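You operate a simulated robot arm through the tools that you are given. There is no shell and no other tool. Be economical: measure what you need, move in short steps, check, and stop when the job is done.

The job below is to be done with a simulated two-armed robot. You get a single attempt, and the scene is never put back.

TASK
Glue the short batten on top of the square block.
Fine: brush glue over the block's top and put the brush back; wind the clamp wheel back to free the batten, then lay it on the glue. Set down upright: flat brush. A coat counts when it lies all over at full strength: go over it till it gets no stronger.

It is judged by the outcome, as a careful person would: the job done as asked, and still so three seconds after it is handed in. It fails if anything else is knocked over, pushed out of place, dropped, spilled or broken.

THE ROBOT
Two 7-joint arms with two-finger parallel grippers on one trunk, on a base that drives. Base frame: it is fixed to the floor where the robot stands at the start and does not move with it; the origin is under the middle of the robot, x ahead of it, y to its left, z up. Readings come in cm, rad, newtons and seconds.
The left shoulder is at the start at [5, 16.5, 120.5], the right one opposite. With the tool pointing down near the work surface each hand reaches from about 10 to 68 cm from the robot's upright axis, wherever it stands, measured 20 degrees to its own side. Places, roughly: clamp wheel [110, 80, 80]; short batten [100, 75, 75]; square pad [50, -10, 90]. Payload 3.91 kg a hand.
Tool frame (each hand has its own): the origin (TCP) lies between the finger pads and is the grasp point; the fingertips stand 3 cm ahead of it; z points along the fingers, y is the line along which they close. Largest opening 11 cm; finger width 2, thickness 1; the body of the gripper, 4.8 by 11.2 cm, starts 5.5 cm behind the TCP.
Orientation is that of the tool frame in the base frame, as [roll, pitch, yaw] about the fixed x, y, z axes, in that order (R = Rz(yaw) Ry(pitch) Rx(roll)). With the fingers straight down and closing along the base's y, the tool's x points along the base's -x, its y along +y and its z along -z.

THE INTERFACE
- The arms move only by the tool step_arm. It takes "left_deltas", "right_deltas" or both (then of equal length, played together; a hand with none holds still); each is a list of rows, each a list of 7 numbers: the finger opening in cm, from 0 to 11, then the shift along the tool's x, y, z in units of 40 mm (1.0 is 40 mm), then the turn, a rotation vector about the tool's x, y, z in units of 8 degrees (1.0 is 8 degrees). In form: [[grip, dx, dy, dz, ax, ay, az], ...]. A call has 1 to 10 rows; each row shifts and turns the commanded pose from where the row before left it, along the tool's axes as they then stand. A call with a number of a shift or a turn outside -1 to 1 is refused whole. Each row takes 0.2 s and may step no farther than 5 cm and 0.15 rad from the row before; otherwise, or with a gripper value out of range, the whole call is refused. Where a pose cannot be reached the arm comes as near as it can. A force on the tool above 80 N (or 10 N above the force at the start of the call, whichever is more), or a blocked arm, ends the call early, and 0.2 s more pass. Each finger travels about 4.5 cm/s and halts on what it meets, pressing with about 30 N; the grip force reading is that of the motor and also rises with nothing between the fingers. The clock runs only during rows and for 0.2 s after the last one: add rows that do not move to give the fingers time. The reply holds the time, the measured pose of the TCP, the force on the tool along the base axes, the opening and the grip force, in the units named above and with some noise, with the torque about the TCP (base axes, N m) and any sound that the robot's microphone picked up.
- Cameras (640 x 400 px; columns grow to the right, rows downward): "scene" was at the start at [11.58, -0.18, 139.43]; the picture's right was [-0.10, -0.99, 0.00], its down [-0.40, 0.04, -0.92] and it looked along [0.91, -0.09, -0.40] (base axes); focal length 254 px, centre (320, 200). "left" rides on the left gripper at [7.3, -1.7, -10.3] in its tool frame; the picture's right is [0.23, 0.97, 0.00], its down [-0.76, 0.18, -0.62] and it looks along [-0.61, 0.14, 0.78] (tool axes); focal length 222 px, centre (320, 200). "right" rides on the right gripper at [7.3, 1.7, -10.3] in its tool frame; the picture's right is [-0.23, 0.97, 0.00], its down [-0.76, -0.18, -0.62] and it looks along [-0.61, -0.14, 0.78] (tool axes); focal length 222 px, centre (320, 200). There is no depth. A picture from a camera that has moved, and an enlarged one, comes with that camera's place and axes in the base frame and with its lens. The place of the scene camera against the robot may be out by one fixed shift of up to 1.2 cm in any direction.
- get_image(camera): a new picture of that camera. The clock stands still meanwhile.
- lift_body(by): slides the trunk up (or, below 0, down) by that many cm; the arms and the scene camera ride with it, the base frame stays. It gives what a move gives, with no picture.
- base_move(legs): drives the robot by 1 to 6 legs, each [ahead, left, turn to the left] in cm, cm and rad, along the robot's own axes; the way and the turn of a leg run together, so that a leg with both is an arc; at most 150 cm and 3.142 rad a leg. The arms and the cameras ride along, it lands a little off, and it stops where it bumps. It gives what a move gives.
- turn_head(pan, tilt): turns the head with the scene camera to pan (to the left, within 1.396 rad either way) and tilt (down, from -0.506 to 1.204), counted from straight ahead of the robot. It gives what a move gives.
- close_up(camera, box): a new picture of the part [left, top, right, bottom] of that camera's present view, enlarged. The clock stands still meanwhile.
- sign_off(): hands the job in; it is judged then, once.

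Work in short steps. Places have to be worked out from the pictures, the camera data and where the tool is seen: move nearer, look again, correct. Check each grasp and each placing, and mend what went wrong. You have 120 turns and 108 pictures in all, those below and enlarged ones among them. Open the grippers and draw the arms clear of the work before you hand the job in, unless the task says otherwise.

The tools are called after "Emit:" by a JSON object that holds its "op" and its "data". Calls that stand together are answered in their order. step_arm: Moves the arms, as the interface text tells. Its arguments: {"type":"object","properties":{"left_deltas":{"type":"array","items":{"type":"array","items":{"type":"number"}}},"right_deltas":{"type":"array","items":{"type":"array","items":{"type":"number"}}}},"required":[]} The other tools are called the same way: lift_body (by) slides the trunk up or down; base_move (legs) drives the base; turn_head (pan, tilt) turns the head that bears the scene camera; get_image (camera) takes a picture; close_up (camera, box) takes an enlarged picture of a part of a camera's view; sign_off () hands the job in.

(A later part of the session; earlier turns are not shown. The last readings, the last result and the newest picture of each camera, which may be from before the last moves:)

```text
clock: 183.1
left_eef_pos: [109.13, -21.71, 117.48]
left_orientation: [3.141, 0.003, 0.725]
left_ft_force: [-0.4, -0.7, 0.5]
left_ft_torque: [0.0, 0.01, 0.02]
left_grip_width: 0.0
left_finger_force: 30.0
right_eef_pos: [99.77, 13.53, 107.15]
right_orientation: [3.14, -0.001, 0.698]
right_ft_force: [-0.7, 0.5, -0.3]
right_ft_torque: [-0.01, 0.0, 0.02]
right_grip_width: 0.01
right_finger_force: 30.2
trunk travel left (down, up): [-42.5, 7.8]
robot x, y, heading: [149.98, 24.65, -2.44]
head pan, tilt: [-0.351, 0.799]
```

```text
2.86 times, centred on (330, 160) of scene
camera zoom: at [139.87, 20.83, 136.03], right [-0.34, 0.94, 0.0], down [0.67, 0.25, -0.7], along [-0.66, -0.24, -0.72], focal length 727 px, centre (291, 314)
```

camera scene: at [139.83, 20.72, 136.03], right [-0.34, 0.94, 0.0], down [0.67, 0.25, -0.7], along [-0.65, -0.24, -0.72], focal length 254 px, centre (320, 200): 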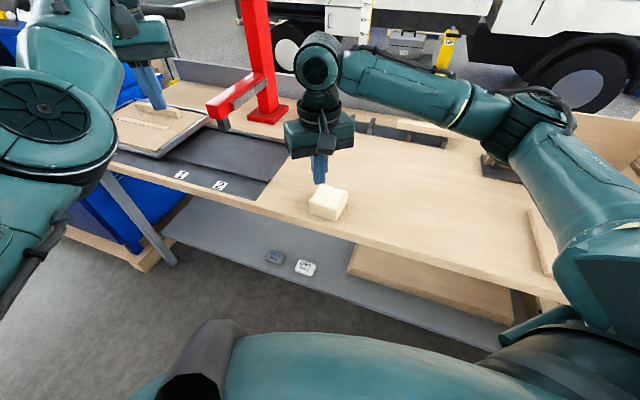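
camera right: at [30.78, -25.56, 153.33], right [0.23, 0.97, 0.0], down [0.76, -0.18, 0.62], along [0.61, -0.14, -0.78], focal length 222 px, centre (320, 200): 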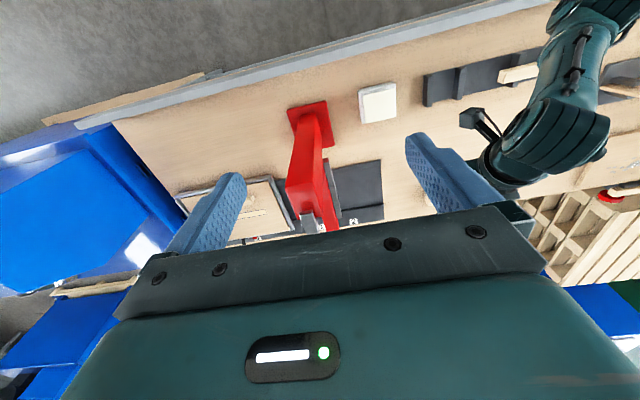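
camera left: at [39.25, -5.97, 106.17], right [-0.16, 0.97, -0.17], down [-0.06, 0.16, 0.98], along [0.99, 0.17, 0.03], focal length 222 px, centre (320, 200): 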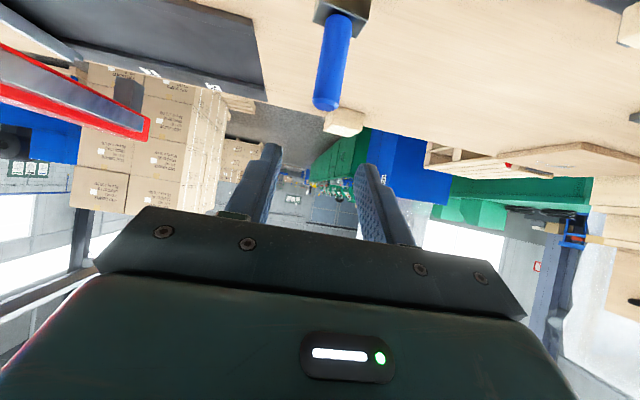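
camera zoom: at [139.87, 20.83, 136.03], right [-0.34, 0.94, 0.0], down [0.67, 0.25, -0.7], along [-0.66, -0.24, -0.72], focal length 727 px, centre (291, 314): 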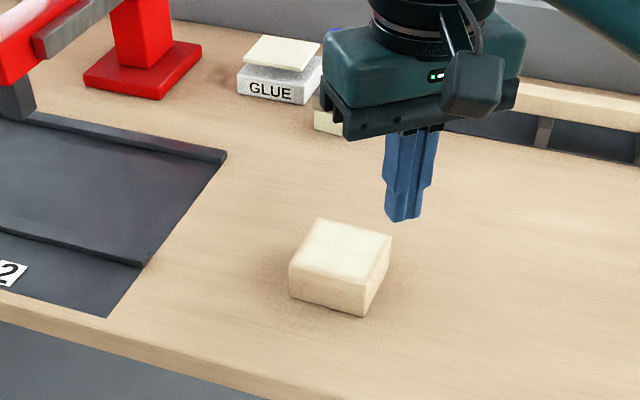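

The block is back near its place, square, coat intact. Now go to the vise: square up, back off and drive right to y≈80, then lower the trunk and look.

Emit:
{"op": "step_arm", "data": {"right_deltas": [[3, 0.8, 0, -0.5, 0, 0, 0], [6, 0.8, 0, -0.5, 0, 0, 0], [9, 0.8, 0, -0.5, 0, 0, 0], [9, 0.6, 0, -0.5, 0, 0, 0]]}}

Emit:
{"op": "base_move", "data": {"legs": [[0, 0, -0.7], [-18, 0, 0], [0, -56, 0]]}}

Emit:
{"op": "lift_body", "data": {"by": -18}}

Emit:
{"op": "turn_head", "data": {"pan": 0, "tilt": 0.6}}

Emit:
{"op": "get_image", "data": {"camera": "scene"}}

```text
clock: 184.1
left_eef_pos: [109.21, -21.68, 117.48]
left_orientation: [-3.141, 0.002, 0.724]
left_ft_force: [0.2, -0.1, 0.0]
left_ft_torque: [-0.02, -0.03, 0.0]
left_grip_width: 0.04
left_finger_force: 30.4
right_eef_pos: [109.16, 21.21, 115.17]
right_orientation: [-3.141, 0.0, 0.698]
right_ft_force: [-0.4, 0.3, -0.5]
right_ft_torque: [-0.01, -0.01, 0.04]
right_grip_width: 8.43
right_finger_force: 0.1
trunk travel left (down, up): [-42.5, 7.8]
robot x, y, heading: [150.51, 24.97, -2.439]
head pan, tilt: [-0.351, 0.799]
```

```text
clock: 189.8
left_eef_pos: [106.08, 61.94, 117.44]
left_orientation: [-3.141, 0.0, 0.037]
left_ft_force: [0.1, -0.9, -1.2]
left_ft_torque: [0.04, 0.02, -0.01]
left_grip_width: 0.0
left_finger_force: 30.3
right_eef_pos: [133.08, 95.02, 115.22]
right_orientation: [-3.14, -0.001, 0.014]
right_ft_force: [0.3, -0.8, 1.2]
right_ft_torque: [0.03, -0.03, -0.02]
right_grip_width: 8.98
right_finger_force: 0.1
trunk travel left (down, up): [-42.5, 7.8]
robot x, y, heading: [167.16, 71.9, -3.121]
head pan, tilt: [-0.351, 0.799]
stopped in leg 3: the robot was blocked; the commanded pose is now the measured one
```

```text
clock: 191.8
left_eef_pos: [106.04, 62.12, 99.5]
left_orientation: [-3.141, 0.002, 0.037]
left_ft_force: [-0.1, 1.0, 0.3]
left_ft_torque: [-0.04, 0.0, -0.02]
left_grip_width: 0.02
left_finger_force: 30.0
right_eef_pos: [133.03, 95.14, 97.03]
right_orientation: [3.141, 0.0, 0.015]
right_ft_force: [-1.2, -0.7, 0.2]
right_ft_torque: [-0.02, 0.01, -0.01]
right_grip_width: 9.01
right_finger_force: 0.0
trunk travel left (down, up): [-24.5, 25.8]
robot x, y, heading: [167.0, 71.87, -3.122]
head pan, tilt: [-0.351, 0.799]
```

```text
clock: 192.7
left_eef_pos: [106.03, 62.08, 99.54]
left_orientation: [3.141, 0.0, 0.038]
left_ft_force: [0.5, 1.0, 0.1]
left_ft_torque: [0.06, 0.0, -0.01]
left_grip_width: 0.0
left_finger_force: 30.3
right_eef_pos: [132.99, 95.24, 97.12]
right_orientation: [-3.14, -0.001, 0.015]
right_ft_force: [-0.2, 0.7, 0.3]
right_ft_torque: [-0.04, 0.0, 0.02]
right_grip_width: 9.01
right_finger_force: 0.0
trunk travel left (down, up): [-24.5, 25.8]
robot x, y, heading: [167.28, 71.92, -3.124]
head pan, tilt: [0.0, 0.6]
```

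```text
30 pictures are left
camera scene: at [154.86, 72.42, 119.71], right [-0.02, 1.0, 0.0], down [0.57, 0.01, -0.82], along [-0.82, -0.01, -0.57], focal length 254 px, centre (320, 200)
```

scene: 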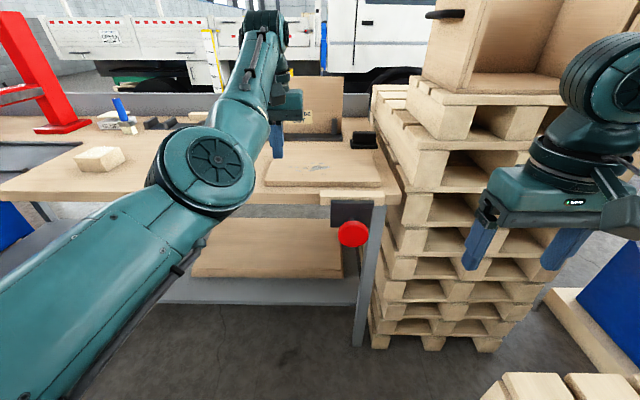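

Base bumped the rear pallet stack gently at y=72; fine here. Close-up of the vise for measurements.

Emit:
{"op": "close_up", "data": {"camera": "scene", "box": [300, 160, 400, 260]}}

```text
4.00 times, centred on (350, 210) of scene
camera zoom: at [154.86, 72.42, 119.71], right [-0.02, 1.0, 0.0], down [0.57, 0.01, -0.82], along [-0.82, -0.01, -0.57], focal length 1018 px, centre (200, 160)
```

zoom: 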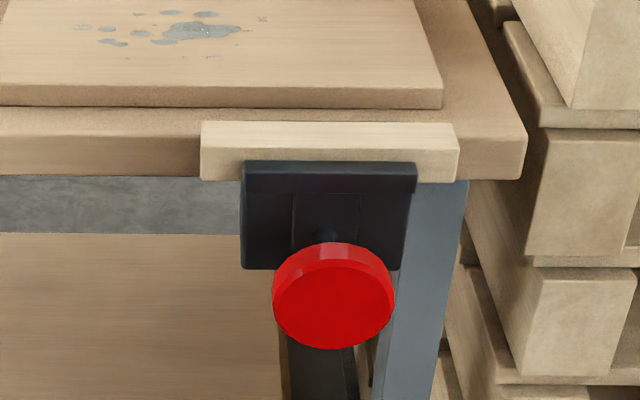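

Measurements: batten x 102.5–105.6, z 83.9–86.2, y 72.8–87.4. Its −y end overhangs the jaws by about 2.4 cm. Wheel centre is near (110.5, 80.2, 80), Ø6.7. The left hand will hold that −y end with fingers above and below, pointing right-forward (60°). I move it out a bit and roll it.

Emit:
{"op": "step_arm", "data": {"left_deltas": [[4, 0.7, 0.3, -0.3, 0.914, -0.244, -0.244], [4, 0.7, 0, 0, 0.914, -0.244, -0.244], [4, 0.4, 0, 0, 0.914, -0.244, -0.244], [4, 0, 0, 0, 0.914, -0.244, -0.244], [4, 0, 0, 0, 0.914, -0.244, -0.244], [4, 0, 0, 0, 0.914, -0.244, -0.244]]}}

Emit:
{"op": "step_arm", "data": {"left_deltas": [[4, 0, 0, 0, 0.914, -0.244, -0.244], [4, 0, 0, 0, 0.914, -0.244, -0.244], [4, 0, 0, 0, 0.914, -0.244, -0.244], [4, 0, 0, 0, 0.914, -0.244, -0.244], [4, 0, 0, 0, 0.914, -0.244, -0.244], [4, 0, 0, 0, 0.914, -0.244, -0.244]]}}

Emit:
{"op": "get_image", "data": {"camera": "scene"}}

```text
clock: 194.1
left_eef_pos: [104.42, 61.13, 101.96]
left_orientation: [-2.355, 0.11, 0.298]
left_ft_force: [-0.6, 1.2, -0.8]
left_ft_torque: [-0.01, -0.01, -0.01]
left_grip_width: 4.0
left_finger_force: 0.1
left hand out of reach, approached as far as the arm can: row 1, 2, 3, 4
right_eef_pos: [133.13, 95.21, 97.1]
right_orientation: [3.141, 0.0, 0.015]
right_ft_force: [0.9, 1.2, -0.7]
right_ft_torque: [0.02, 0.01, -0.02]
right_grip_width: 8.98
right_finger_force: 0.1
trunk travel left (down, up): [-24.5, 25.8]
robot x, y, heading: [167.28, 71.74, -3.128]
head pan, tilt: [0.0, 0.6]
```

```text
clock: 195.5
left_eef_pos: [104.38, 61.08, 102.06]
left_orientation: [-1.571, 0.001, 0.556]
left_ft_force: [0.2, -0.2, 0.4]
left_ft_torque: [0.01, 0.02, 0.02]
left_grip_width: 3.99
left_finger_force: 0.1
right_eef_pos: [132.93, 95.27, 97.14]
right_orientation: [-3.14, 0.0, 0.014]
right_ft_force: [0.2, 0.2, -0.2]
right_ft_torque: [0.04, 0.03, -0.02]
right_grip_width: 9.0
right_finger_force: 0.0
trunk travel left (down, up): [-24.5, 25.8]
robot x, y, heading: [167.18, 71.84, -3.129]
head pan, tilt: [0.0, 0.6]
```

```text
28 pictures are left
camera scene: at [154.86, 72.41, 119.72], right [-0.02, 1.0, 0.0], down [0.56, 0.01, -0.83], along [-0.82, -0.01, -0.56], focal length 254 px, centre (320, 200)
```

scene: 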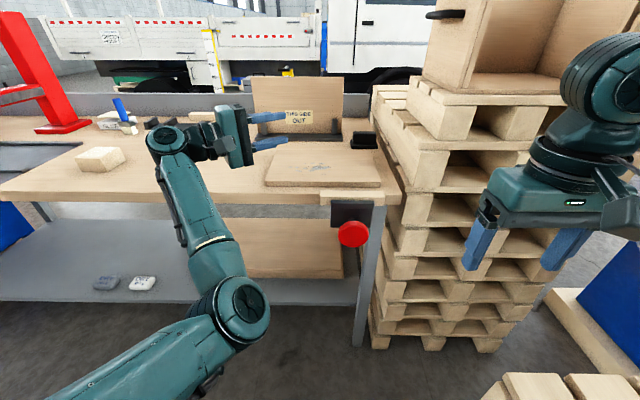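

The hand is now horizontal with a good elbow position. Move out past the bench edge, down to z 85, and stop 8 cm short of the batten end.

Emit:
{"op": "step_arm", "data": {"left_deltas": [[5, 0.875, 0, -0.25, 0, 0, 0], [5, 0.875, 0, -0.25, 0, 0, 0], [5, 0, 0.85, 0, 0, 0, 0], [5, 0, 0.85, 0, 0, 0, 0], [5, 0, 0.85, 0, 0, 0, 0], [5, 0, 0.85, 0, 0, 0, 0], [5, 0, 0.85, 0, 0, 0, 0], [5, -0.22, 0, 0.64, 0, 0, 0], [5, 0, 0, 0, 0, 0, 0]]}}

Emit:
{"op": "close_up", "data": {"camera": "scene", "box": [260, 160, 400, 260]}}

```text
clock: 197.5
left_eef_pos: [109.3, 64.81, 84.86]
left_orientation: [-1.574, 0.003, 0.556]
left_ft_force: [-0.2, 0.7, -0.2]
left_ft_torque: [-0.03, 0.0, -0.02]
left_grip_width: 5.0
left_finger_force: 0.0
right_eef_pos: [133.03, 95.27, 97.06]
right_orientation: [-3.141, 0.0, 0.015]
right_ft_force: [-0.1, 0.2, 0.7]
right_ft_torque: [0.01, 0.0, -0.02]
right_grip_width: 8.98
right_finger_force: 0.0
trunk travel left (down, up): [-24.5, 25.8]
robot x, y, heading: [167.03, 71.68, -3.125]
head pan, tilt: [0.0, 0.6]
```

```text
4.00 times, centred on (330, 210) of scene
camera zoom: at [154.85, 72.42, 119.72], right [-0.02, 1.0, 0.0], down [0.56, 0.01, -0.83], along [-0.82, -0.01, -0.56], focal length 1018 px, centre (280, 160)
```

zoom: 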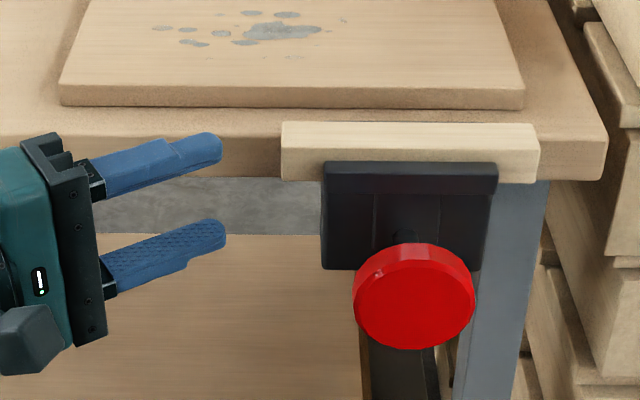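

Comparing finger and batten pixels, the fingers will straddle the batten. I advance 6.7 cm, stopping short of the jaw.

Emit:
{"op": "step_arm", "data": {"left_deltas": [[5, -0.19, 0.05, 0, 0, 0, 0], [5, 0, 0, 0.6, 0, 0, 0], [5, 0, 0, 0.6, 0, 0, 0], [5, 0, 0, 0.48, 0, 0, 0], [5, 0, 0, 0, 0, 0, 0]]}}

Emit:
{"op": "close_up", "data": {"camera": "scene", "box": [280, 160, 400, 240]}}

```text
clock: 198.7
left_eef_pos: [105.15, 70.37, 84.82]
left_orientation: [-1.573, 0.002, 0.558]
left_ft_force: [0.8, 0.4, 1.0]
left_ft_torque: [0.01, -0.05, 0.02]
left_grip_width: 5.02
left_finger_force: 0.0
right_eef_pos: [133.0, 95.19, 97.02]
right_orientation: [3.14, -0.001, 0.014]
right_ft_force: [0.3, -0.5, 1.0]
right_ft_torque: [0.03, -0.02, -0.02]
right_grip_width: 9.0
right_finger_force: 0.0
trunk travel left (down, up): [-24.5, 25.8]
robot x, y, heading: [167.01, 71.82, -3.126]
head pan, tilt: [0.0, 0.6]
```

```text
5.00 times, centred on (340, 200) of scene
camera zoom: at [154.86, 72.41, 119.72], right [-0.02, 1.0, 0.0], down [0.56, 0.01, -0.83], along [-0.82, -0.01, -0.56], focal length 1273 px, centre (220, 200)
```

zoom: 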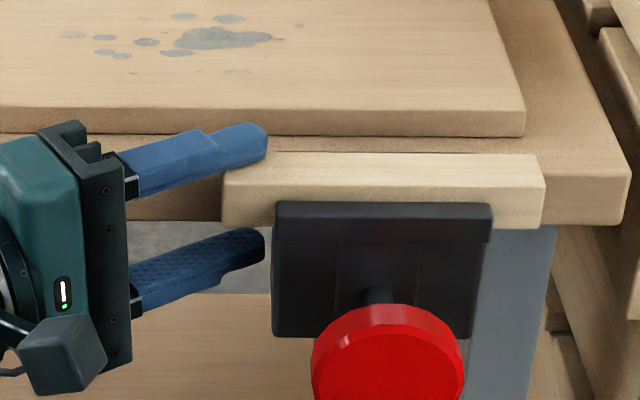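

Fingers straddle the end nicely. Close the grip.

Emit:
{"op": "step_arm", "data": {"left_deltas": [[3.5, 0, 0, 0, 0, 0, 0], [2.5, 0, 0, 0, 0, 0, 0], [1.5, 0, 0, 0, 0, 0, 0], [1.5, 0, 0, 0, 0, 0, 0], [1.5, 0, 0, 0, 0, 0, 0]]}}

```text
clock: 199.9
left_eef_pos: [105.27, 70.17, 85.51]
left_orientation: [-1.56, 0.008, 0.56]
left_ft_force: [-8.3, -1.5, 28.2]
left_ft_torque: [0.86, 0.13, 0.23]
left_grip_width: 2.87
left_finger_force: 13.5
right_eef_pos: [133.22, 95.24, 97.14]
right_orientation: [3.141, 0.003, 0.014]
right_ft_force: [-0.3, 0.3, -0.1]
right_ft_torque: [0.02, 0.02, -0.03]
right_grip_width: 8.99
right_finger_force: 0.0
trunk travel left (down, up): [-24.5, 25.8]
robot x, y, heading: [166.98, 71.72, -3.119]
head pan, tilt: [0.0, 0.6]
```

The upper finger presses first, so the hand is about 1 cm low. Raise to balance while gripping.

Emit:
{"op": "step_arm", "data": {"left_deltas": [[1.5, 0, -0.12, 0, 0, 0, 0], [1.5, 0, -0.1, 0, 0, 0, 0], [1.5, 0, 0, 0, 0, 0, 0], [1.5, 0, 0, 0, 0, 0, 0]]}}

```text
clock: 200.9
left_eef_pos: [105.29, 70.2, 85.88]
left_orientation: [-1.571, 0.001, 0.557]
left_ft_force: [-5.5, 0.0, 15.7]
left_ft_torque: [0.49, 0.14, 0.28]
left_grip_width: 2.55
left_finger_force: 30.3
right_eef_pos: [133.1, 95.11, 97.21]
right_orientation: [3.14, 0.0, 0.016]
right_ft_force: [0.1, -0.3, -0.4]
right_ft_torque: [-0.04, -0.04, -0.04]
right_grip_width: 9.01
right_finger_force: 0.1
trunk travel left (down, up): [-24.5, 25.8]
robot x, y, heading: [166.77, 71.88, -3.129]
head pan, tilt: [0.0, 0.6]
```

Gripped firmly (2.55 cm). Relax a bit upward, and meanwhile tilt the right hand to horizontal for the wheel.

Emit:
{"op": "step_arm", "data": {"left_deltas": [[1.5, 0, -0.06, 0, 0, 0, 0], [1.5, 0, -0.04, 0, 0, 0, 0], [1.5, 0, 0, 0, 0, 0, 0], [1.5, 0, 0, 0, 0, 0, 0], [1.5, 0, 0, 0, 0, 0, 0], [1.5, 0, 0, 0, 0, 0, 0], [1.5, 0, 0, 0, 0, 0, 0], [1.5, 0, 0, 0, 0, 0, 0], [1.5, 0, 0, 0, 0, 0, 0], [1.5, 0, 0, 0, 0, 0, 0]], "right_deltas": [[9, 0, 0, 0, 0, -1, 0], [9, 0, 0, 0, 0, -1, 0], [9, 0, 0, 0, 0, -1, 0], [9, 0, 0, 0, 0, -1, 0], [9, 0, 0, 0, 0, -1, 0], [9, 0, 0, 0, 0, -1, 0], [9, 0, 0, 0, 0, -1, 0], [9, 0, 0, 0, 0, -1, 0], [9, 0, 0, 0, 0, -1, 0], [9, 0, 0, 0, 0, -1, 0]]}}

Emit:
{"op": "step_arm", "data": {"right_deltas": [[9, 0, 0, 0, 0, -1, 0], [9, 0, 0, 0, 0, -0.25, 0]]}}

Emit:
{"op": "get_image", "data": {"camera": "scene"}}

```text
clock: 203.1
left_eef_pos: [105.13, 70.2, 85.93]
left_orientation: [-1.571, -0.002, 0.558]
left_ft_force: [3.2, 0.4, -1.0]
left_ft_torque: [-0.13, 0.01, -0.31]
left_grip_width: 2.55
left_finger_force: 30.7
right_eef_pos: [120.59, 95.92, 102.44]
right_orientation: [-3.138, 1.396, 0.019]
right_ft_force: [-0.9, 0.0, 0.4]
right_ft_torque: [0.04, 0.01, 0.0]
right_grip_width: 9.0
right_finger_force: 0.2
right hand out of reach, approached as far as the arm can: row 4, 5, 6, 7, 8, 9, 10
trunk travel left (down, up): [-24.5, 25.8]
robot x, y, heading: [167.16, 71.98, -3.121]
head pan, tilt: [0.0, 0.6]
```

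```text
clock: 203.7
left_eef_pos: [105.03, 70.2, 86.09]
left_orientation: [-1.571, 0.0, 0.557]
left_ft_force: [3.4, -0.4, 0.4]
left_ft_torque: [0.0, 0.0, -0.28]
left_grip_width: 2.53
left_finger_force: 30.4
right_eef_pos: [120.04, 95.98, 102.48]
right_orientation: [0.249, 1.57, -2.877]
right_ft_force: [1.0, 0.4, 0.2]
right_ft_torque: [-0.01, -0.01, -0.01]
right_grip_width: 8.99
right_finger_force: 0.0
right hand out of reach, approached as far as the arm can: row 1
trunk travel left (down, up): [-24.5, 25.8]
robot x, y, heading: [167.33, 71.66, -3.127]
head pan, tilt: [0.0, 0.6]
```

```text
25 pictures are left
camera scene: at [154.88, 72.41, 119.72], right [-0.02, 1.0, 0.0], down [0.56, 0.01, -0.83], along [-0.83, -0.01, -0.56], focal length 254 px, centre (320, 200)
```

scene: 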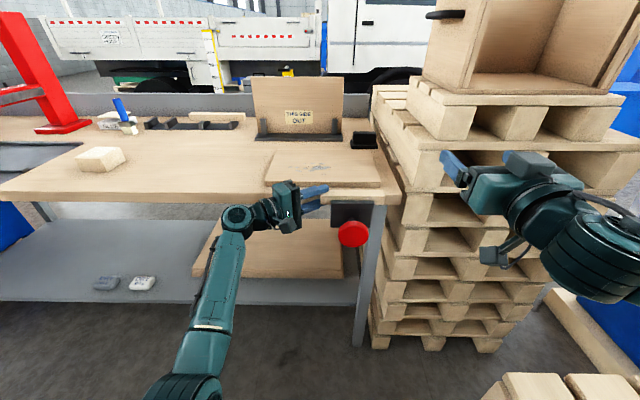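

Right hand is horizontal. Move it in front of the wheel at (119.5, 79.4, 80) and pre-rotate +48°.

Emit:
{"op": "step_arm", "data": {"right_deltas": [[9, 0.7, 0.52, 0, 0, 0, 0], [9, 0.7, 0.52, 0, 0, 0, 0], [9, 0.7, 0.52, 0, 0, 0, 0], [9, 0.7, 0.52, 0, 0, 0, 0], [9, 0.7, 0.52, 0, 0, 0, 0], [9, 0.7, 0.52, 0, 0, 0, 0], [9, 0.7, 0.52, 0, 0, 0, 0], [9, 0.7, 0.52, 0, 0, 0, 0]]}}

Emit:
{"op": "step_arm", "data": {"right_deltas": [[9, 0, 0, 0, 0, 0, 1], [9, 0, 0, 0, 0, 0, 1], [9, 0, 0, 0, 0, 0, 1], [9, 0, 0, 0, 0, 0, 1], [9, 0, 0, 0, 0, 0, 1], [9, 0, 0, 0, 0, 0, 1]]}}

Emit:
{"op": "close_up", "data": {"camera": "scene", "box": [270, 150, 430, 270]}}

```text
clock: 205.1
left_eef_pos: [105.32, 68.67, 86.51]
left_orientation: [-1.552, -0.005, 0.557]
left_ft_force: [-6.6, 0.1, 1.7]
left_ft_torque: [0.03, 0.01, 0.33]
left_grip_width: 2.51
left_finger_force: 30.2
right_eef_pos: [117.82, 86.91, 91.92]
right_orientation: [-0.95, 1.281, 2.172]
right_ft_force: [-0.3, -0.3, -0.4]
right_ft_torque: [-0.02, 0.02, 0.01]
right_grip_width: 8.99
right_finger_force: 0.0
trunk travel left (down, up): [-24.5, 25.8]
robot x, y, heading: [166.89, 72.1, -3.121]
head pan, tilt: [0.0, 0.6]
stopped in row 7 (right hand): the arm was blocked; the commanded pose is now the measured one
```

```text
clock: 205.8
left_eef_pos: [105.31, 68.71, 86.53]
left_orientation: [-1.549, -0.009, 0.551]
left_ft_force: [-4.8, 0.1, 1.0]
left_ft_torque: [0.19, 0.0, 0.57]
left_grip_width: 2.52
left_finger_force: 30.5
right_eef_pos: [116.57, 89.67, 95.31]
right_orientation: [-0.45, 1.279, 2.69]
right_ft_force: [-0.7, 0.1, 0.5]
right_ft_torque: [0.0, 0.03, 0.03]
right_grip_width: 8.97
right_finger_force: 0.0
trunk travel left (down, up): [-24.5, 25.8]
robot x, y, heading: [167.05, 71.7, -3.115]
head pan, tilt: [0.0, 0.6]
stopped in row 3 (right hand): the arm was blocked; the commanded pose is now the measured one
```

```text
3.33 times, centred on (350, 210) of scene
camera zoom: at [154.98, 70.22, 120.03], right [-0.03, 1.0, 0.02], down [0.56, 0.03, -0.83], along [-0.83, -0.01, -0.56], focal length 848 px, centre (220, 167)
```

zoom: 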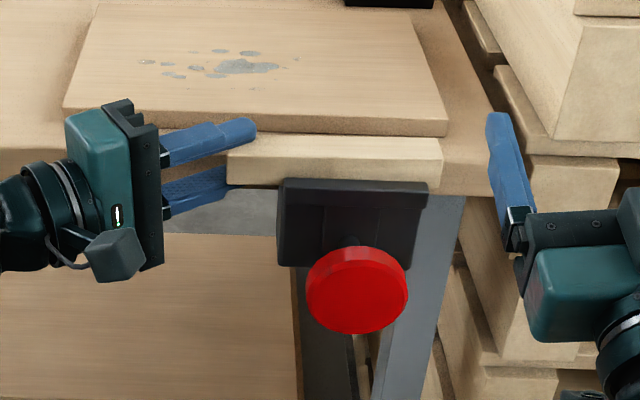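

The right elbow met the rear pallet stack and pushed the robot slightly. I back the right hand off, release the still-clamped batten, and shift the base left for elbow room.

Emit:
{"op": "step_arm", "data": {"right_deltas": [[9, -0.54, -0.57, 0, 0, 0, 0], [9, -0.54, -0.57, 0, 0, 0, 0], [9, -0.54, -0.57, 0, 0, 0, 0], [9, 0, 0, 0, 0, 0, 0], [9, 0, 0, 0, 0, 0, 0]], "left_deltas": [[4, 0, 0, 0, 0, 0, 0], [5, 0, 0, 0, 0, 0, 0], [5, 0, 0, 0, 0, 0, 0], [5, 0, 0, -0.6, 0, 0, 0], [5, 0, 0, -0.9, 0, 0, 0]]}}

Emit:
{"op": "base_move", "data": {"legs": [[0, 20, 0]]}}

Emit:
{"op": "get_image", "data": {"camera": "scene"}}

```text
clock: 207.0
left_eef_pos: [108.4, 64.86, 85.99]
left_orientation: [-1.568, -0.004, 0.545]
left_ft_force: [0.1, -0.4, -0.8]
left_ft_torque: [-0.02, -0.01, -0.01]
left_grip_width: 4.99
left_finger_force: 0.2
right_eef_pos: [118.28, 96.71, 101.11]
right_orientation: [-0.399, 1.3, 2.74]
right_ft_force: [0.0, 0.8, 0.5]
right_ft_torque: [-0.03, 0.0, 0.01]
right_grip_width: 8.98
right_finger_force: 0.1
trunk travel left (down, up): [-24.5, 25.8]
robot x, y, heading: [166.71, 71.8, -3.114]
head pan, tilt: [0.0, 0.6]
```

```text
clock: 208.6
left_eef_pos: [108.65, 44.86, 85.96]
left_orientation: [-1.574, -0.003, 0.549]
left_ft_force: [-0.4, -0.7, -0.4]
left_ft_torque: [-0.02, -0.02, 0.02]
left_grip_width: 5.04
left_finger_force: 0.1
right_eef_pos: [118.39, 76.99, 100.83]
right_orientation: [-0.374, 1.306, 2.768]
right_ft_force: [-0.1, 0.6, -0.2]
right_ft_torque: [-0.02, -0.03, 0.0]
right_grip_width: 9.0
right_finger_force: 0.0
trunk travel left (down, up): [-24.5, 25.8]
robot x, y, heading: [167.44, 51.92, -3.111]
head pan, tilt: [0.0, 0.6]
```

```text
23 pictures are left
camera scene: at [155.05, 52.16, 119.72], right [-0.03, 1.0, 0.0], down [0.56, 0.02, -0.83], along [-0.82, -0.02, -0.56], focal length 254 px, centre (320, 200)
```

scene: 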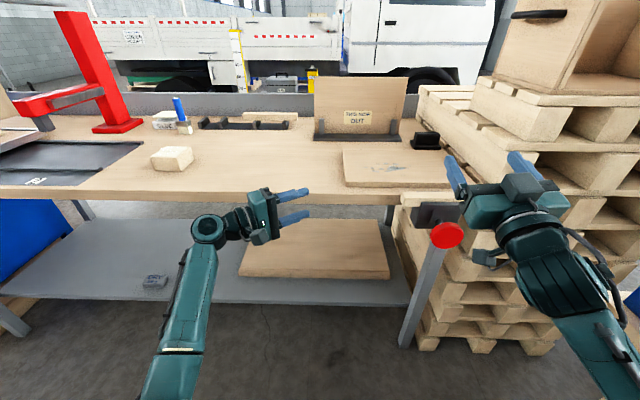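

Plenty of room now. Right hand: level the tool, go down in front of the wheel, then pre-rotate +40°.

Emit:
{"op": "step_arm", "data": {"right_deltas": [[9, 0, 0, -0.2, 0, 0.9, 0], [9, 0, 0, -0.1, 0, 0.87, 0], [9, 0.86, -0.1, 0, 0, 0, 0], [9, 0.86, -0.1, 0, 0, 0, 0], [9, 0.86, -0.1, 0, 0, 0, 0], [9, 0.86, -0.1, 0, 0, 0, 0], [9, 0.86, -0.1, 0, 0, 0, 0], [9, 0.86, -0.1, 0, 0, 0, 0], [9, 0, 0, 0, 0, 0, 0]]}}

Emit:
{"op": "step_arm", "data": {"right_deltas": [[9, 0, 0, 0, 0, 0, 1], [9, 0, 0, 0, 0, 0, 1], [9, 0, 0, 0, 0, 0, 1], [9, 0, 0, 0, 0, 0, 1], [9, 0, 0, 0, 0, 0, 1], [9, 0, 0, 0, 0, 0, 0]]}}

Emit:
{"op": "close_up", "data": {"camera": "scene", "box": [370, 150, 530, 290]}}

```text
clock: 210.6
left_eef_pos: [108.66, 44.93, 85.95]
left_orientation: [-1.574, -0.004, 0.549]
left_ft_force: [0.0, -0.4, -0.2]
left_ft_torque: [0.02, 0.02, 0.0]
left_grip_width: 4.99
left_finger_force: 0.1
right_eef_pos: [119.42, 81.36, 80.32]
right_orientation: [-1.563, 1.476, 1.567]
right_ft_force: [-0.1, 0.6, -0.1]
right_ft_torque: [0.0, 0.01, 0.0]
right_grip_width: 9.04
right_finger_force: 0.1
trunk travel left (down, up): [-24.5, 25.8]
robot x, y, heading: [167.55, 51.9, -3.116]
head pan, tilt: [0.0, 0.6]
```

```text
clock: 212.0
left_eef_pos: [108.68, 44.87, 85.89]
left_orientation: [-1.575, -0.003, 0.548]
left_ft_force: [0.6, 0.4, 0.7]
left_ft_torque: [-0.02, 0.0, 0.01]
left_grip_width: 5.02
left_finger_force: 0.0
right_eef_pos: [119.62, 81.39, 80.29]
right_orientation: [1.569, 0.967, -1.583]
right_ft_force: [0.9, 0.7, 0.1]
right_ft_torque: [-0.01, -0.01, -0.03]
right_grip_width: 8.99
right_finger_force: 0.1
trunk travel left (down, up): [-24.5, 25.8]
robot x, y, heading: [167.64, 52.35, -3.113]
head pan, tilt: [0.0, 0.6]
```

```text
2.86 times, centred on (450, 220) of scene
camera zoom: at [155.05, 52.17, 119.72], right [-0.03, 1.0, 0.0], down [0.56, 0.02, -0.83], along [-0.82, -0.02, -0.56], focal length 727 px, centre (-51, 143)
```

zoom: 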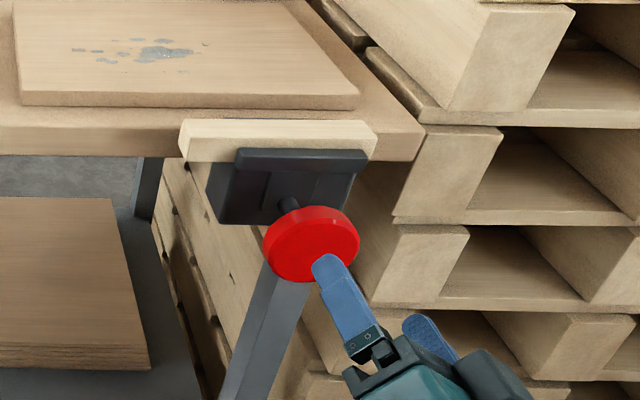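

Hand needs to shift −2.6 in y to centre on the wheel; then advance to just in front of the jaw.

Emit:
{"op": "step_arm", "data": {"right_deltas": [[9, 0.41, 0.51, 0, 0, 0, 0], [9, 0, 0, 0.5, 0, 0, 0], [9, 0, 0, 0.5, 0, 0, 0], [9, 0, 0, 0.5, 0, 0, 0], [9, 0, 0, 0.35, 0, 0, 0], [9, 0, 0, 0, 0, 0, 0]]}}

Emit:
{"op": "close_up", "data": {"camera": "scene", "box": [380, 170, 500, 270]}}

```text
clock: 213.4
left_eef_pos: [108.66, 44.9, 85.85]
left_orientation: [-1.573, -0.004, 0.549]
left_ft_force: [0.2, 0.7, -0.3]
left_ft_torque: [0.0, -0.02, 0.01]
left_grip_width: 5.04
left_finger_force: 0.0
right_eef_pos: [112.18, 78.72, 80.11]
right_orientation: [1.571, 0.969, -1.582]
right_ft_force: [-0.5, 0.7, 0.1]
right_ft_torque: [0.0, -0.01, 0.03]
right_grip_width: 8.99
right_finger_force: 0.1
trunk travel left (down, up): [-24.5, 25.8]
robot x, y, heading: [167.15, 51.55, -3.114]
head pan, tilt: [0.0, 0.6]
```

```text
4.00 times, centred on (440, 220) of scene
camera zoom: at [155.05, 52.17, 119.72], right [-0.03, 1.0, 0.0], down [0.56, 0.02, -0.83], along [-0.82, -0.02, -0.56], focal length 1018 px, centre (-160, 120)
```

zoom: 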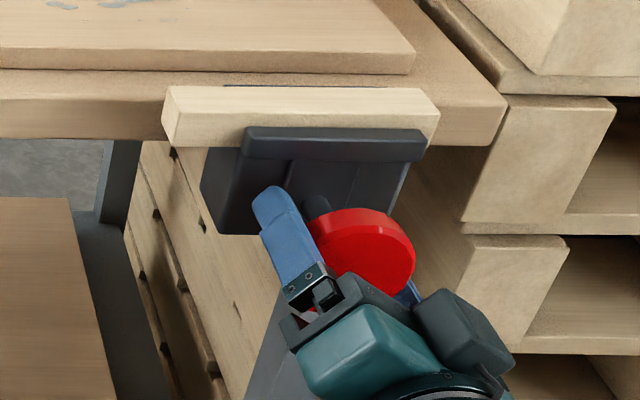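

The wheel is between the right fingers. Close them on it, while the left hand returns to the batten end.

Emit:
{"op": "step_arm", "data": {"left_deltas": [[5, 0.51, 0, 0.78, 0, 0, 0], [5, 0.51, 0, 0.78, 0, 0, 0], [5, 0.51, 0, 0.78, 0, 0, 0], [5, 0.51, 0, 0.78, 0, 0, 0], [5, 0.51, 0, 0.76, 0, 0, 0], [5, 0, 0, 0, 0, 0, 0]], "right_deltas": [[7.5, 0, 0, 0, 0, 0, 0], [6, 0, 0, 0, 0, 0, 0], [5, 0, 0, 0, 0, 0, 0], [5, 0, 0, 0, 0, 0, 0], [5, 0, 0, 0, 0, 0, 0], [5, 0, 0, 0, 0, 0, 0]]}}

Emit:
{"op": "step_arm", "data": {"left_deltas": [[5, 0, 0, 0.66, 0, 0, 0], [5, 0, 0, 0.66, 0, 0, 0], [5, 0, 0, 0.62, 0, 0, 0], [5, 0, 0, 0, 0, 0, 0]]}}

Emit:
{"op": "close_up", "data": {"camera": "scene", "box": [380, 170, 500, 270]}}

```text
clock: 214.8
left_eef_pos: [109.09, 63.33, 86.15]
left_orientation: [-1.571, -0.005, 0.55]
left_ft_force: [-0.1, 0.2, 0.3]
left_ft_torque: [0.0, 0.01, 0.0]
left_grip_width: 5.0
left_finger_force: 0.0
right_eef_pos: [112.09, 78.15, 80.65]
right_orientation: [1.552, 0.972, -1.586]
right_ft_force: [-16.8, -31.6, 20.4]
right_ft_torque: [0.14, 0.26, -0.67]
right_grip_width: 6.71
right_finger_force: 45.3
trunk travel left (down, up): [-24.5, 25.8]
robot x, y, heading: [167.01, 51.86, -3.114]
head pan, tilt: [0.0, 0.6]
```

```text
clock: 215.8
left_eef_pos: [104.95, 69.03, 85.16]
left_orientation: [-1.585, -0.001, 0.558]
left_ft_force: [-1.3, -1.0, -0.2]
left_ft_torque: [-0.01, -0.02, -0.04]
left_grip_width: 5.04
left_finger_force: 0.0
right_eef_pos: [112.07, 78.07, 80.65]
right_orientation: [1.555, 0.973, -1.585]
right_ft_force: [-18.8, -32.2, 21.4]
right_ft_torque: [0.2, -0.33, -0.27]
right_grip_width: 6.73
right_finger_force: 45.1
trunk travel left (down, up): [-24.5, 25.8]
robot x, y, heading: [167.08, 51.98, -3.108]
head pan, tilt: [0.0, 0.6]
```

```text
4.00 times, centred on (440, 220) of scene
camera zoom: at [155.09, 51.83, 119.73], right [-0.03, 1.0, 0.0], down [0.56, 0.02, -0.83], along [-0.82, -0.02, -0.56], focal length 1018 px, centre (-160, 120)
```

zoom: 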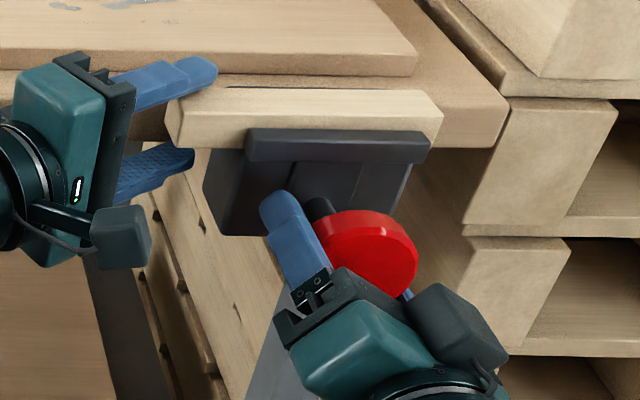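

Wheel gripped. Re-centre the right hand slightly along its closing line; nudge the left up and forward a little, since it lags by about 1 cm.

Emit:
{"op": "step_arm", "data": {"left_deltas": [[5, 0, -0.15, 0.15, 0, 0, 0], [5, 0, -0.1, 0.15, 0, 0, 0], [5, 0, 0, 0, 0, 0, 0]], "right_deltas": [[5, 0, 0.15, 0, 0, 0, 0], [5, 0, 0.15, 0, 0, 0, 0], [5, 0, 0, 0, 0, 0, 0]]}}

Emit:
{"op": "get_image", "data": {"camera": "scene"}}

```text
clock: 216.5
left_eef_pos: [104.55, 69.89, 85.64]
left_orientation: [-1.593, -0.007, 0.557]
left_ft_force: [17.0, -5.8, 0.9]
left_ft_torque: [0.02, -0.43, -0.18]
left_grip_width: 4.96
left_finger_force: 0.1
right_eef_pos: [112.19, 78.13, 80.49]
right_orientation: [1.588, 0.973, -1.575]
right_ft_force: [-0.8, -2.5, -1.3]
right_ft_torque: [-0.02, 0.95, 1.22]
right_grip_width: 6.72
right_finger_force: 44.9
trunk travel left (down, up): [-24.5, 25.8]
robot x, y, heading: [167.24, 51.58, -3.115]
head pan, tilt: [0.0, 0.6]
stopped in row 3 (left hand): the force on the tool passed its limit (the readings are from after the stop); the commanded pose is now the measured one
```

```text
19 pictures are left
camera scene: at [155.27, 52.03, 119.72], right [-0.03, 1.0, 0.0], down [0.56, 0.02, -0.83], along [-0.83, -0.02, -0.56], focal length 254 px, centre (320, 200)
```

scene: 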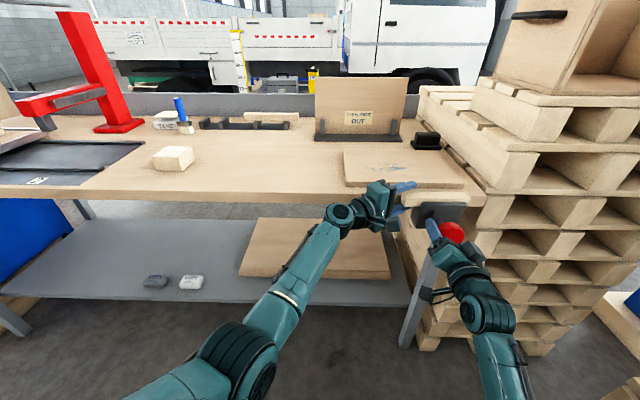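

Right hand centred on the wheel. Left tip touches the bench edge; ease it out 0.7 cm, up 0.3, and close on the batten.

Emit:
{"op": "step_arm", "data": {"left_deltas": [[5, 0.15, -0.1, -0.09, 0, 0, 0], [4, 0, 0, 0, 0, 0, 0], [3, 0, 0, 0, 0, 0, 0], [1.5, 0, 0, 0, 0, 0, 0], [1.5, 0, 0, 0, 0, 0, 0], [1.5, 0, 0, 0, 0, 0, 0]]}}

Emit:
{"op": "close_up", "data": {"camera": "scene", "box": [360, 165, 480, 255]}}

```text
clock: 217.9
left_eef_pos: [105.11, 69.86, 86.21]
left_orientation: [-1.592, -0.008, 0.56]
left_ft_force: [0.1, -0.4, 0.8]
left_ft_torque: [-0.03, -0.01, -0.02]
left_grip_width: 2.52
left_finger_force: 30.4
right_eef_pos: [112.22, 78.01, 80.6]
right_orientation: [1.59, 0.977, -1.573]
right_ft_force: [13.8, -15.2, 2.3]
right_ft_torque: [0.06, 0.5, 0.52]
right_grip_width: 6.72
right_finger_force: 45.0
trunk travel left (down, up): [-24.5, 25.8]
robot x, y, heading: [167.27, 51.32, -3.112]
head pan, tilt: [0.0, 0.6]
```

```text
4.44 times, centred on (420, 210) of scene
camera zoom: at [155.24, 51.99, 119.74], right [-0.03, 1.0, 0.0], down [0.56, 0.02, -0.83], along [-0.83, -0.02, -0.56], focal length 1131 px, centre (-124, 156)
```

zoom: 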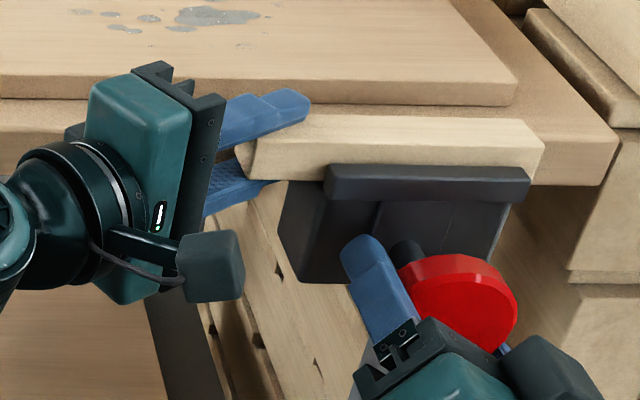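

Left holds the batten force-free. Now rotate the right hand counter-clockwise 64° to start unwinding.

Emit:
{"op": "step_arm", "data": {"right_deltas": [[5, 0, 0, 0, 0, 0, -1], [5, 0, 0, 0, 0, 0, -1], [5, 0, 0, 0, 0, 0, -1], [5, 0, 0, 0, 0, 0, -1], [5, 0, 0, 0, 0, 0, -1], [5, 0, 0, 0, 0, 0, -1], [5, 0, 0, 0, 0, 0, -1], [5, 0, 0, 0, 0, 0, -1], [5, 0, 0, 0, 0, 0, 0]]}}

Emit:
{"op": "close_up", "data": {"camera": "scene", "box": [360, 165, 480, 255]}}

```text
clock: 219.9
left_eef_pos: [105.16, 70.28, 86.08]
left_orientation: [-1.591, -0.006, 0.559]
left_ft_force: [-0.2, -0.3, 0.2]
left_ft_torque: [-0.07, 0.0, 0.0]
left_grip_width: 2.51
left_finger_force: 29.9
right_eef_pos: [112.28, 78.73, 80.45]
right_orientation: [-1.588, 1.048, 1.53]
right_ft_force: [10.0, 21.3, 4.4]
right_ft_torque: [-0.1, 0.38, 0.43]
right_grip_width: 6.72
right_finger_force: 44.8
trunk travel left (down, up): [-24.5, 25.8]
robot x, y, heading: [167.51, 52.09, -3.116]
head pan, tilt: [0.0, 0.6]
```

```text
4.44 times, centred on (420, 210) of scene
camera zoom: at [155.23, 52.29, 119.74], right [-0.03, 1.0, 0.0], down [0.56, 0.02, -0.83], along [-0.83, -0.02, -0.56], focal length 1131 px, centre (-124, 156)
```

zoom: 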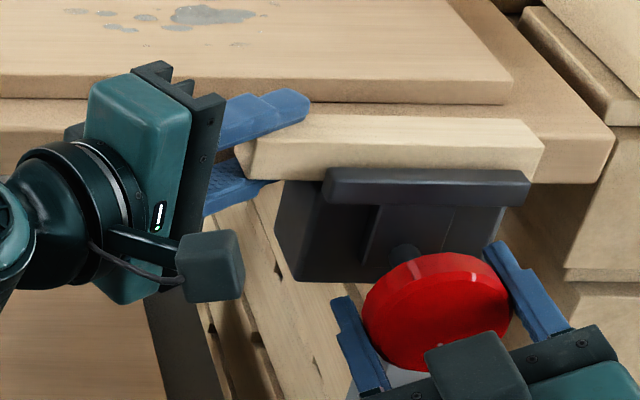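

Direction is right: the jaw and wheel push outward. Continue 40°, release, wind the hand back 104°, and regrip.

Emit:
{"op": "step_arm", "data": {"right_deltas": [[5, 0, 0, -0.05, 0, 0, -1], [5, 0, 0, -0.05, 0, 0, -1], [5, 0, 0, 0, 0, 0, -1], [5, 0, 0, 0, 0, 0, -1], [5, 0, 0, 0, 0, 0, -1], [7, 0, 0, 0, 0, 0, 0], [9, 0, 0, 0, 0, 0, 0], [9, 0, 0, 0, 0, 0, 0], [9, 0, 0, 0, 0, 0, 1], [9, 0, 0, 0, 0, 0, 1]]}}

Emit:
{"op": "step_arm", "data": {"right_deltas": [[9, 0, 0, 0, 0, 0, 1], [9, 0, 0, 0, 0, 0, 1], [9, 0, 0, 0, 0, 0, 1], [9, 0, 0, 0, 0, 0, 1], [9, 0, 0, 0, 0, 0, 1], [9, 0, 0, 0, 0, 0, 1], [9, 0, 0, 0, 0, 0, 1], [9, 0, 0, 0, 0, 0, 1], [9, 0, 0, 0, 0, 0, 1], [9, 0, 0, 0, 0, 0, 1]]}}

Emit:
{"op": "step_arm", "data": {"right_deltas": [[9, 0, 0, 0, 0, 0, 1], [7, 0, 0, 0, 0, 0, 0], [5, 0, 0, 0, 0, 0, 0], [5, 0, 0, 0, 0, 0, 0], [5, 0, 0, 0, 0, 0, 0], [5, 0, 0, 0, 0, 0, 0]]}}

Emit:
{"op": "close_up", "data": {"camera": "scene", "box": [360, 165, 480, 255]}}

```text
clock: 222.1
left_eef_pos: [105.04, 69.9, 86.01]
left_orientation: [-1.594, -0.009, 0.557]
left_ft_force: [-0.5, -0.1, 0.0]
left_ft_torque: [0.02, -0.02, 0.01]
left_grip_width: 2.52
left_finger_force: 30.2
right_eef_pos: [112.63, 78.3, 80.3]
right_orientation: [-1.586, 0.634, 1.544]
right_ft_force: [0.0, 0.0, 0.3]
right_ft_torque: [0.0, 0.01, 0.0]
right_grip_width: 8.98
right_finger_force: 0.0
trunk travel left (down, up): [-24.5, 25.8]
robot x, y, heading: [167.29, 51.62, -3.115]
head pan, tilt: [0.0, 0.6]
```

```text
clock: 224.3
left_eef_pos: [104.89, 70.02, 85.98]
left_orientation: [-1.592, -0.008, 0.559]
left_ft_force: [0.2, 0.1, -0.7]
left_ft_torque: [0.01, 0.0, -0.02]
left_grip_width: 2.51
left_finger_force: 29.3
right_eef_pos: [112.53, 78.34, 80.51]
right_orientation: [1.595, 1.11, -1.568]
right_ft_force: [-0.2, 0.6, -0.4]
right_ft_torque: [0.02, 0.01, -0.05]
right_grip_width: 8.99
right_finger_force: 0.0
trunk travel left (down, up): [-24.5, 25.8]
robot x, y, heading: [167.54, 51.66, -3.11]
head pan, tilt: [0.0, 0.6]
```

```text
clock: 225.7
left_eef_pos: [105.07, 69.88, 86.13]
left_orientation: [-1.591, -0.009, 0.559]
left_ft_force: [0.2, 0.4, -0.7]
left_ft_torque: [-0.06, -0.01, -0.02]
left_grip_width: 2.54
left_finger_force: 29.6
right_eef_pos: [112.57, 78.1, 80.53]
right_orientation: [1.588, 0.974, -1.574]
right_ft_force: [-2.7, -7.2, 5.0]
right_ft_torque: [0.04, 0.37, 0.78]
right_grip_width: 6.77
right_finger_force: 45.2
trunk travel left (down, up): [-24.5, 25.8]
robot x, y, heading: [167.36, 51.94, -3.112]
head pan, tilt: [0.0, 0.6]
```

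```text
4.44 times, centred on (420, 210) of scene
camera zoom: at [155.13, 52.04, 119.72], right [-0.03, 1.0, 0.0], down [0.56, 0.02, -0.83], along [-0.82, -0.02, -0.56], focal length 1131 px, centre (-124, 156)
```

zoom: 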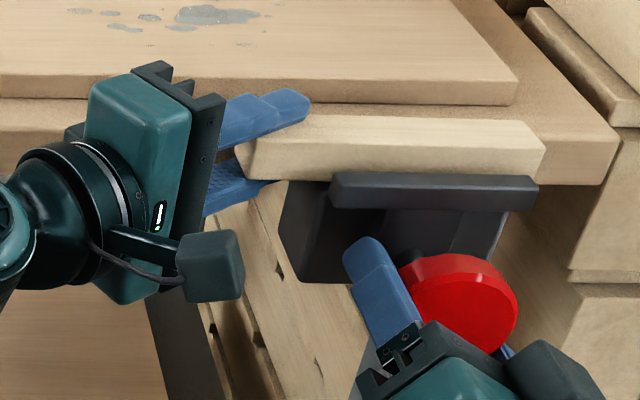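

The front jaw has moved out visibly. One more cycle of 96°, then release and withdraw the right hand.

Emit:
{"op": "step_arm", "data": {"right_deltas": [[5, 0, 0, 0, 0, 0, -1], [5, 0, 0, -0.03, 0, 0, -1], [5, 0, 0, -0.03, 0, 0, -1], [5, 0, 0, -0.03, 0, 0, -1], [5, 0, 0, -0.03, 0, 0, -1], [5, 0, 0, 0, 0, 0, -1], [5, 0, 0, 0, 0, 0, -1], [5, 0, 0, 0, 0, 0, -1], [5, 0, 0, 0, 0, 0, -1], [5, 0, 0, 0, 0, 0, -1]]}}

Emit:
{"op": "step_arm", "data": {"right_deltas": [[5, 0, 0, 0, 0, 0, -1], [5, 0, 0, 0, 0, 0, -1], [7, 0, 0, 0, 0, 0, 0], [9, 0, 0, 0, 0, 0, 0], [9, 0, 0, 0, 0, 0, 0], [9, 0, 0, -0.8, 0, 0, 0], [9, 0, 0, -0.8, 0, 0, 0], [9, 0, 0, -0.6, 0, 0, 0]]}}

Emit:
{"op": "close_up", "data": {"camera": "scene", "box": [360, 165, 480, 255]}}

```text
clock: 227.9
left_eef_pos: [105.04, 70.0, 85.91]
left_orientation: [-1.594, -0.008, 0.558]
left_ft_force: [-0.6, 0.4, 1.8]
left_ft_torque: [0.18, 0.01, 0.09]
left_grip_width: 2.55
left_finger_force: 30.1
right_eef_pos: [113.05, 78.73, 80.54]
right_orientation: [-1.581, 0.768, 1.536]
right_ft_force: [-19.0, 27.2, 15.6]
right_ft_torque: [-0.21, 0.07, 1.29]
right_grip_width: 6.71
right_finger_force: 45.7
trunk travel left (down, up): [-24.5, 25.8]
robot x, y, heading: [167.8, 52.07, -3.11]
head pan, tilt: [0.0, 0.6]
```

```text
clock: 229.7
left_eef_pos: [105.05, 69.89, 85.99]
left_orientation: [-1.595, -0.01, 0.559]
left_ft_force: [-0.6, 0.5, 0.6]
left_ft_torque: [0.01, 0.01, 0.03]
left_grip_width: 2.52
left_finger_force: 29.8
right_eef_pos: [121.75, 78.06, 80.5]
right_orientation: [-1.584, 0.492, 1.547]
right_ft_force: [0.0, 0.4, -0.2]
right_ft_torque: [-0.02, -0.03, 0.01]
right_grip_width: 8.99
right_finger_force: 0.1
trunk travel left (down, up): [-24.5, 25.8]
robot x, y, heading: [167.37, 51.59, -3.111]
head pan, tilt: [0.0, 0.6]
```

```text
4.44 times, centred on (420, 210) of scene
camera zoom: at [155.11, 52.12, 119.72], right [-0.03, 1.0, 0.0], down [0.56, 0.02, -0.83], along [-0.82, -0.02, -0.56], focal length 1131 px, centre (-124, 156)
```

zoom: 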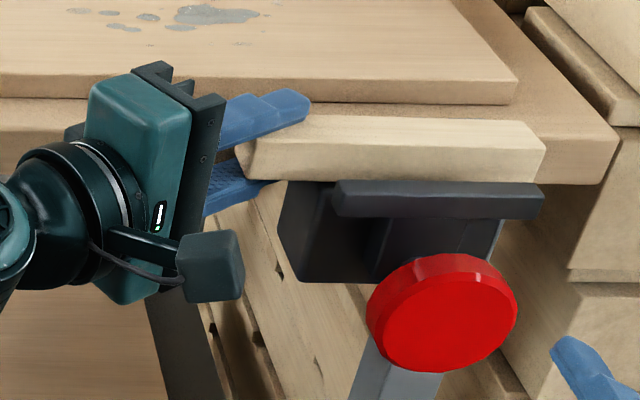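

Jaw open about a centimetre. Lift the batten with the left hand.

Emit:
{"op": "step_arm", "data": {"left_deltas": [[1.5, 0, -0.2, 0, 0, 0, 0], [1.5, 0, -0.3, 0, 0, 0, 0], [1.5, 0, -0.4, 0, 0, 0, 0], [1.5, 0, -0.6, 0, 0, 0, 0], [1.5, 0, -0.8, 0, 0, 0, 0], [1.5, 0, -0.8, 0, 0, 0, 0], [1.5, 0, -0.5, 0, 0, 0, 0]], "right_deltas": [[9, 0, 0, 0, 0, 0, 0], [9, 0, 0, 0, 0, 0, 0], [9, 0, 0, 0, 0, 0, 0], [9, 0, 0, 0, 0, 0, 0], [9, 0, 0, -0.8, 0, 0, 0], [9, 0, 0, -0.8, 0, 0, 0], [9, 0, 0, -0.8, 0, 0, 0]]}}

Emit:
{"op": "get_image", "data": {"camera": "scene"}}

```text
clock: 231.3
left_eef_pos: [104.8, 70.17, 100.57]
left_orientation: [-1.59, -0.009, 0.56]
left_ft_force: [0.7, 0.4, 0.2]
left_ft_torque: [0.01, 0.0, -0.02]
left_grip_width: 2.53
left_finger_force: 29.9
right_eef_pos: [131.4, 77.81, 80.88]
right_orientation: [-1.582, 0.492, 1.546]
right_ft_force: [0.0, -0.3, -0.1]
right_ft_torque: [-0.02, 0.01, 0.02]
right_grip_width: 9.0
right_finger_force: 0.1
trunk travel left (down, up): [-24.5, 25.8]
robot x, y, heading: [167.45, 51.96, -3.11]
head pan, tilt: [0.0, 0.6]
```

```text
14 pictures are left
camera scene: at [155.12, 52.12, 119.72], right [-0.03, 1.0, 0.0], down [0.56, 0.02, -0.83], along [-0.82, -0.02, -0.56], focal length 254 px, centre (320, 200)
```

scene: 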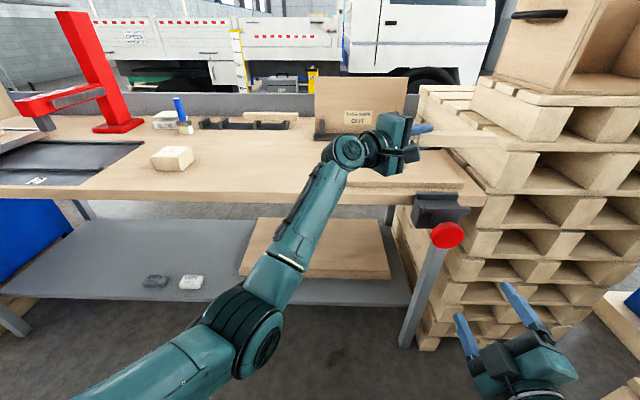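

Batten free and held. Raise the trunk so the elbow clears the bench, then drive left 70 and ahead ~14 toward the block.

Emit:
{"op": "lift_body", "data": {"by": 20}}

Emit:
{"op": "base_move", "data": {"legs": [[0, 69.9, 0], [14, 0, -0.03]]}}

Emit:
{"op": "turn_head", "data": {"pan": 0.1, "tilt": 0.75}}

Emit:
{"op": "get_image", "data": {"camera": "scene"}}

```text
clock: 233.5
left_eef_pos: [104.8, 70.25, 120.36]
left_orientation: [-1.593, -0.006, 0.559]
left_ft_force: [0.5, 0.2, 0.7]
left_ft_torque: [-0.01, -0.01, -0.04]
left_grip_width: 2.51
left_finger_force: 30.3
right_eef_pos: [131.36, 77.89, 100.94]
right_orientation: [-1.582, 0.49, 1.545]
right_ft_force: [-0.4, -0.9, 0.1]
right_ft_torque: [0.0, 0.02, -0.03]
right_grip_width: 9.03
right_finger_force: 0.0
trunk travel left (down, up): [-44.5, 5.8]
robot x, y, heading: [167.17, 51.64, -3.112]
head pan, tilt: [0.0, 0.6]
```

```text
clock: 238.3
left_eef_pos: [93.26, 1.11, 120.22]
left_orientation: [-1.594, -0.01, 0.537]
left_ft_force: [-0.5, -0.1, -0.5]
left_ft_torque: [-0.04, 0.01, 0.01]
left_grip_width: 2.51
left_finger_force: 29.8
right_eef_pos: [120.12, 8.3, 100.73]
right_orientation: [-1.583, 0.491, 1.524]
right_ft_force: [0.2, 0.0, 0.3]
right_ft_torque: [0.01, 0.02, 0.01]
right_grip_width: 9.0
right_finger_force: 0.1
trunk travel left (down, up): [-44.5, 5.8]
robot x, y, heading: [155.33, -18.58, -3.138]
head pan, tilt: [0.0, 0.6]
```

```text
clock: 239.0
left_eef_pos: [93.43, 1.09, 120.42]
left_orientation: [-1.593, -0.009, 0.535]
left_ft_force: [0.0, 0.3, -0.1]
left_ft_torque: [-0.01, 0.0, -0.03]
left_grip_width: 2.53
left_finger_force: 30.6
right_eef_pos: [120.01, 8.22, 100.83]
right_orientation: [-1.584, 0.491, 1.524]
right_ft_force: [-0.4, -0.8, 0.1]
right_ft_torque: [-0.02, 0.01, 0.0]
right_grip_width: 9.0
right_finger_force: 0.0
trunk travel left (down, up): [-44.5, 5.8]
robot x, y, heading: [155.7, -18.35, -3.133]
head pan, tilt: [0.099, 0.75]
```

```text
13 pictures are left
camera scene: at [143.76, -18.87, 138.43], right [-0.11, 0.99, 0.0], down [0.68, 0.07, -0.73], along [-0.73, -0.08, -0.68], focal length 254 px, centre (320, 200)
```

scene: 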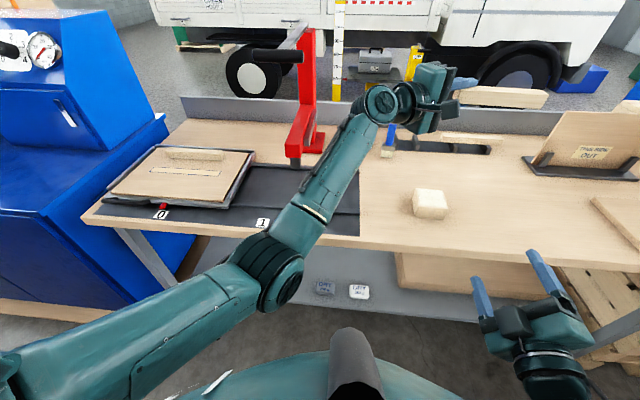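

Close-up on block and batten for alignment.

Emit:
{"op": "close_up", "data": {"camera": "scene", "box": [390, 60, 560, 230]}}

```text
2.35 times, centred on (475, 145) of scene
camera zoom: at [143.76, -18.87, 138.43], right [-0.11, 0.99, 0.0], down [0.68, 0.07, -0.73], along [-0.73, -0.08, -0.68], focal length 599 px, centre (-45, 329)
```

zoom: 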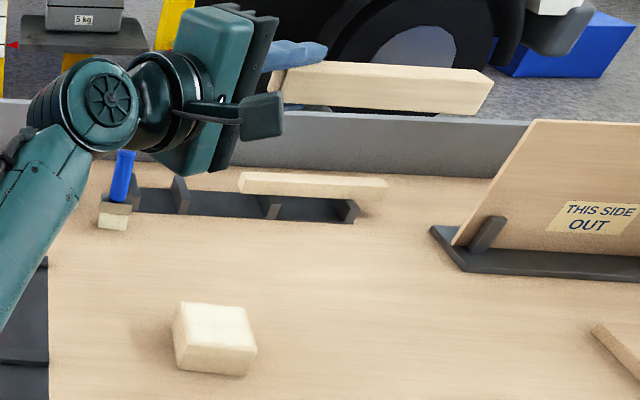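

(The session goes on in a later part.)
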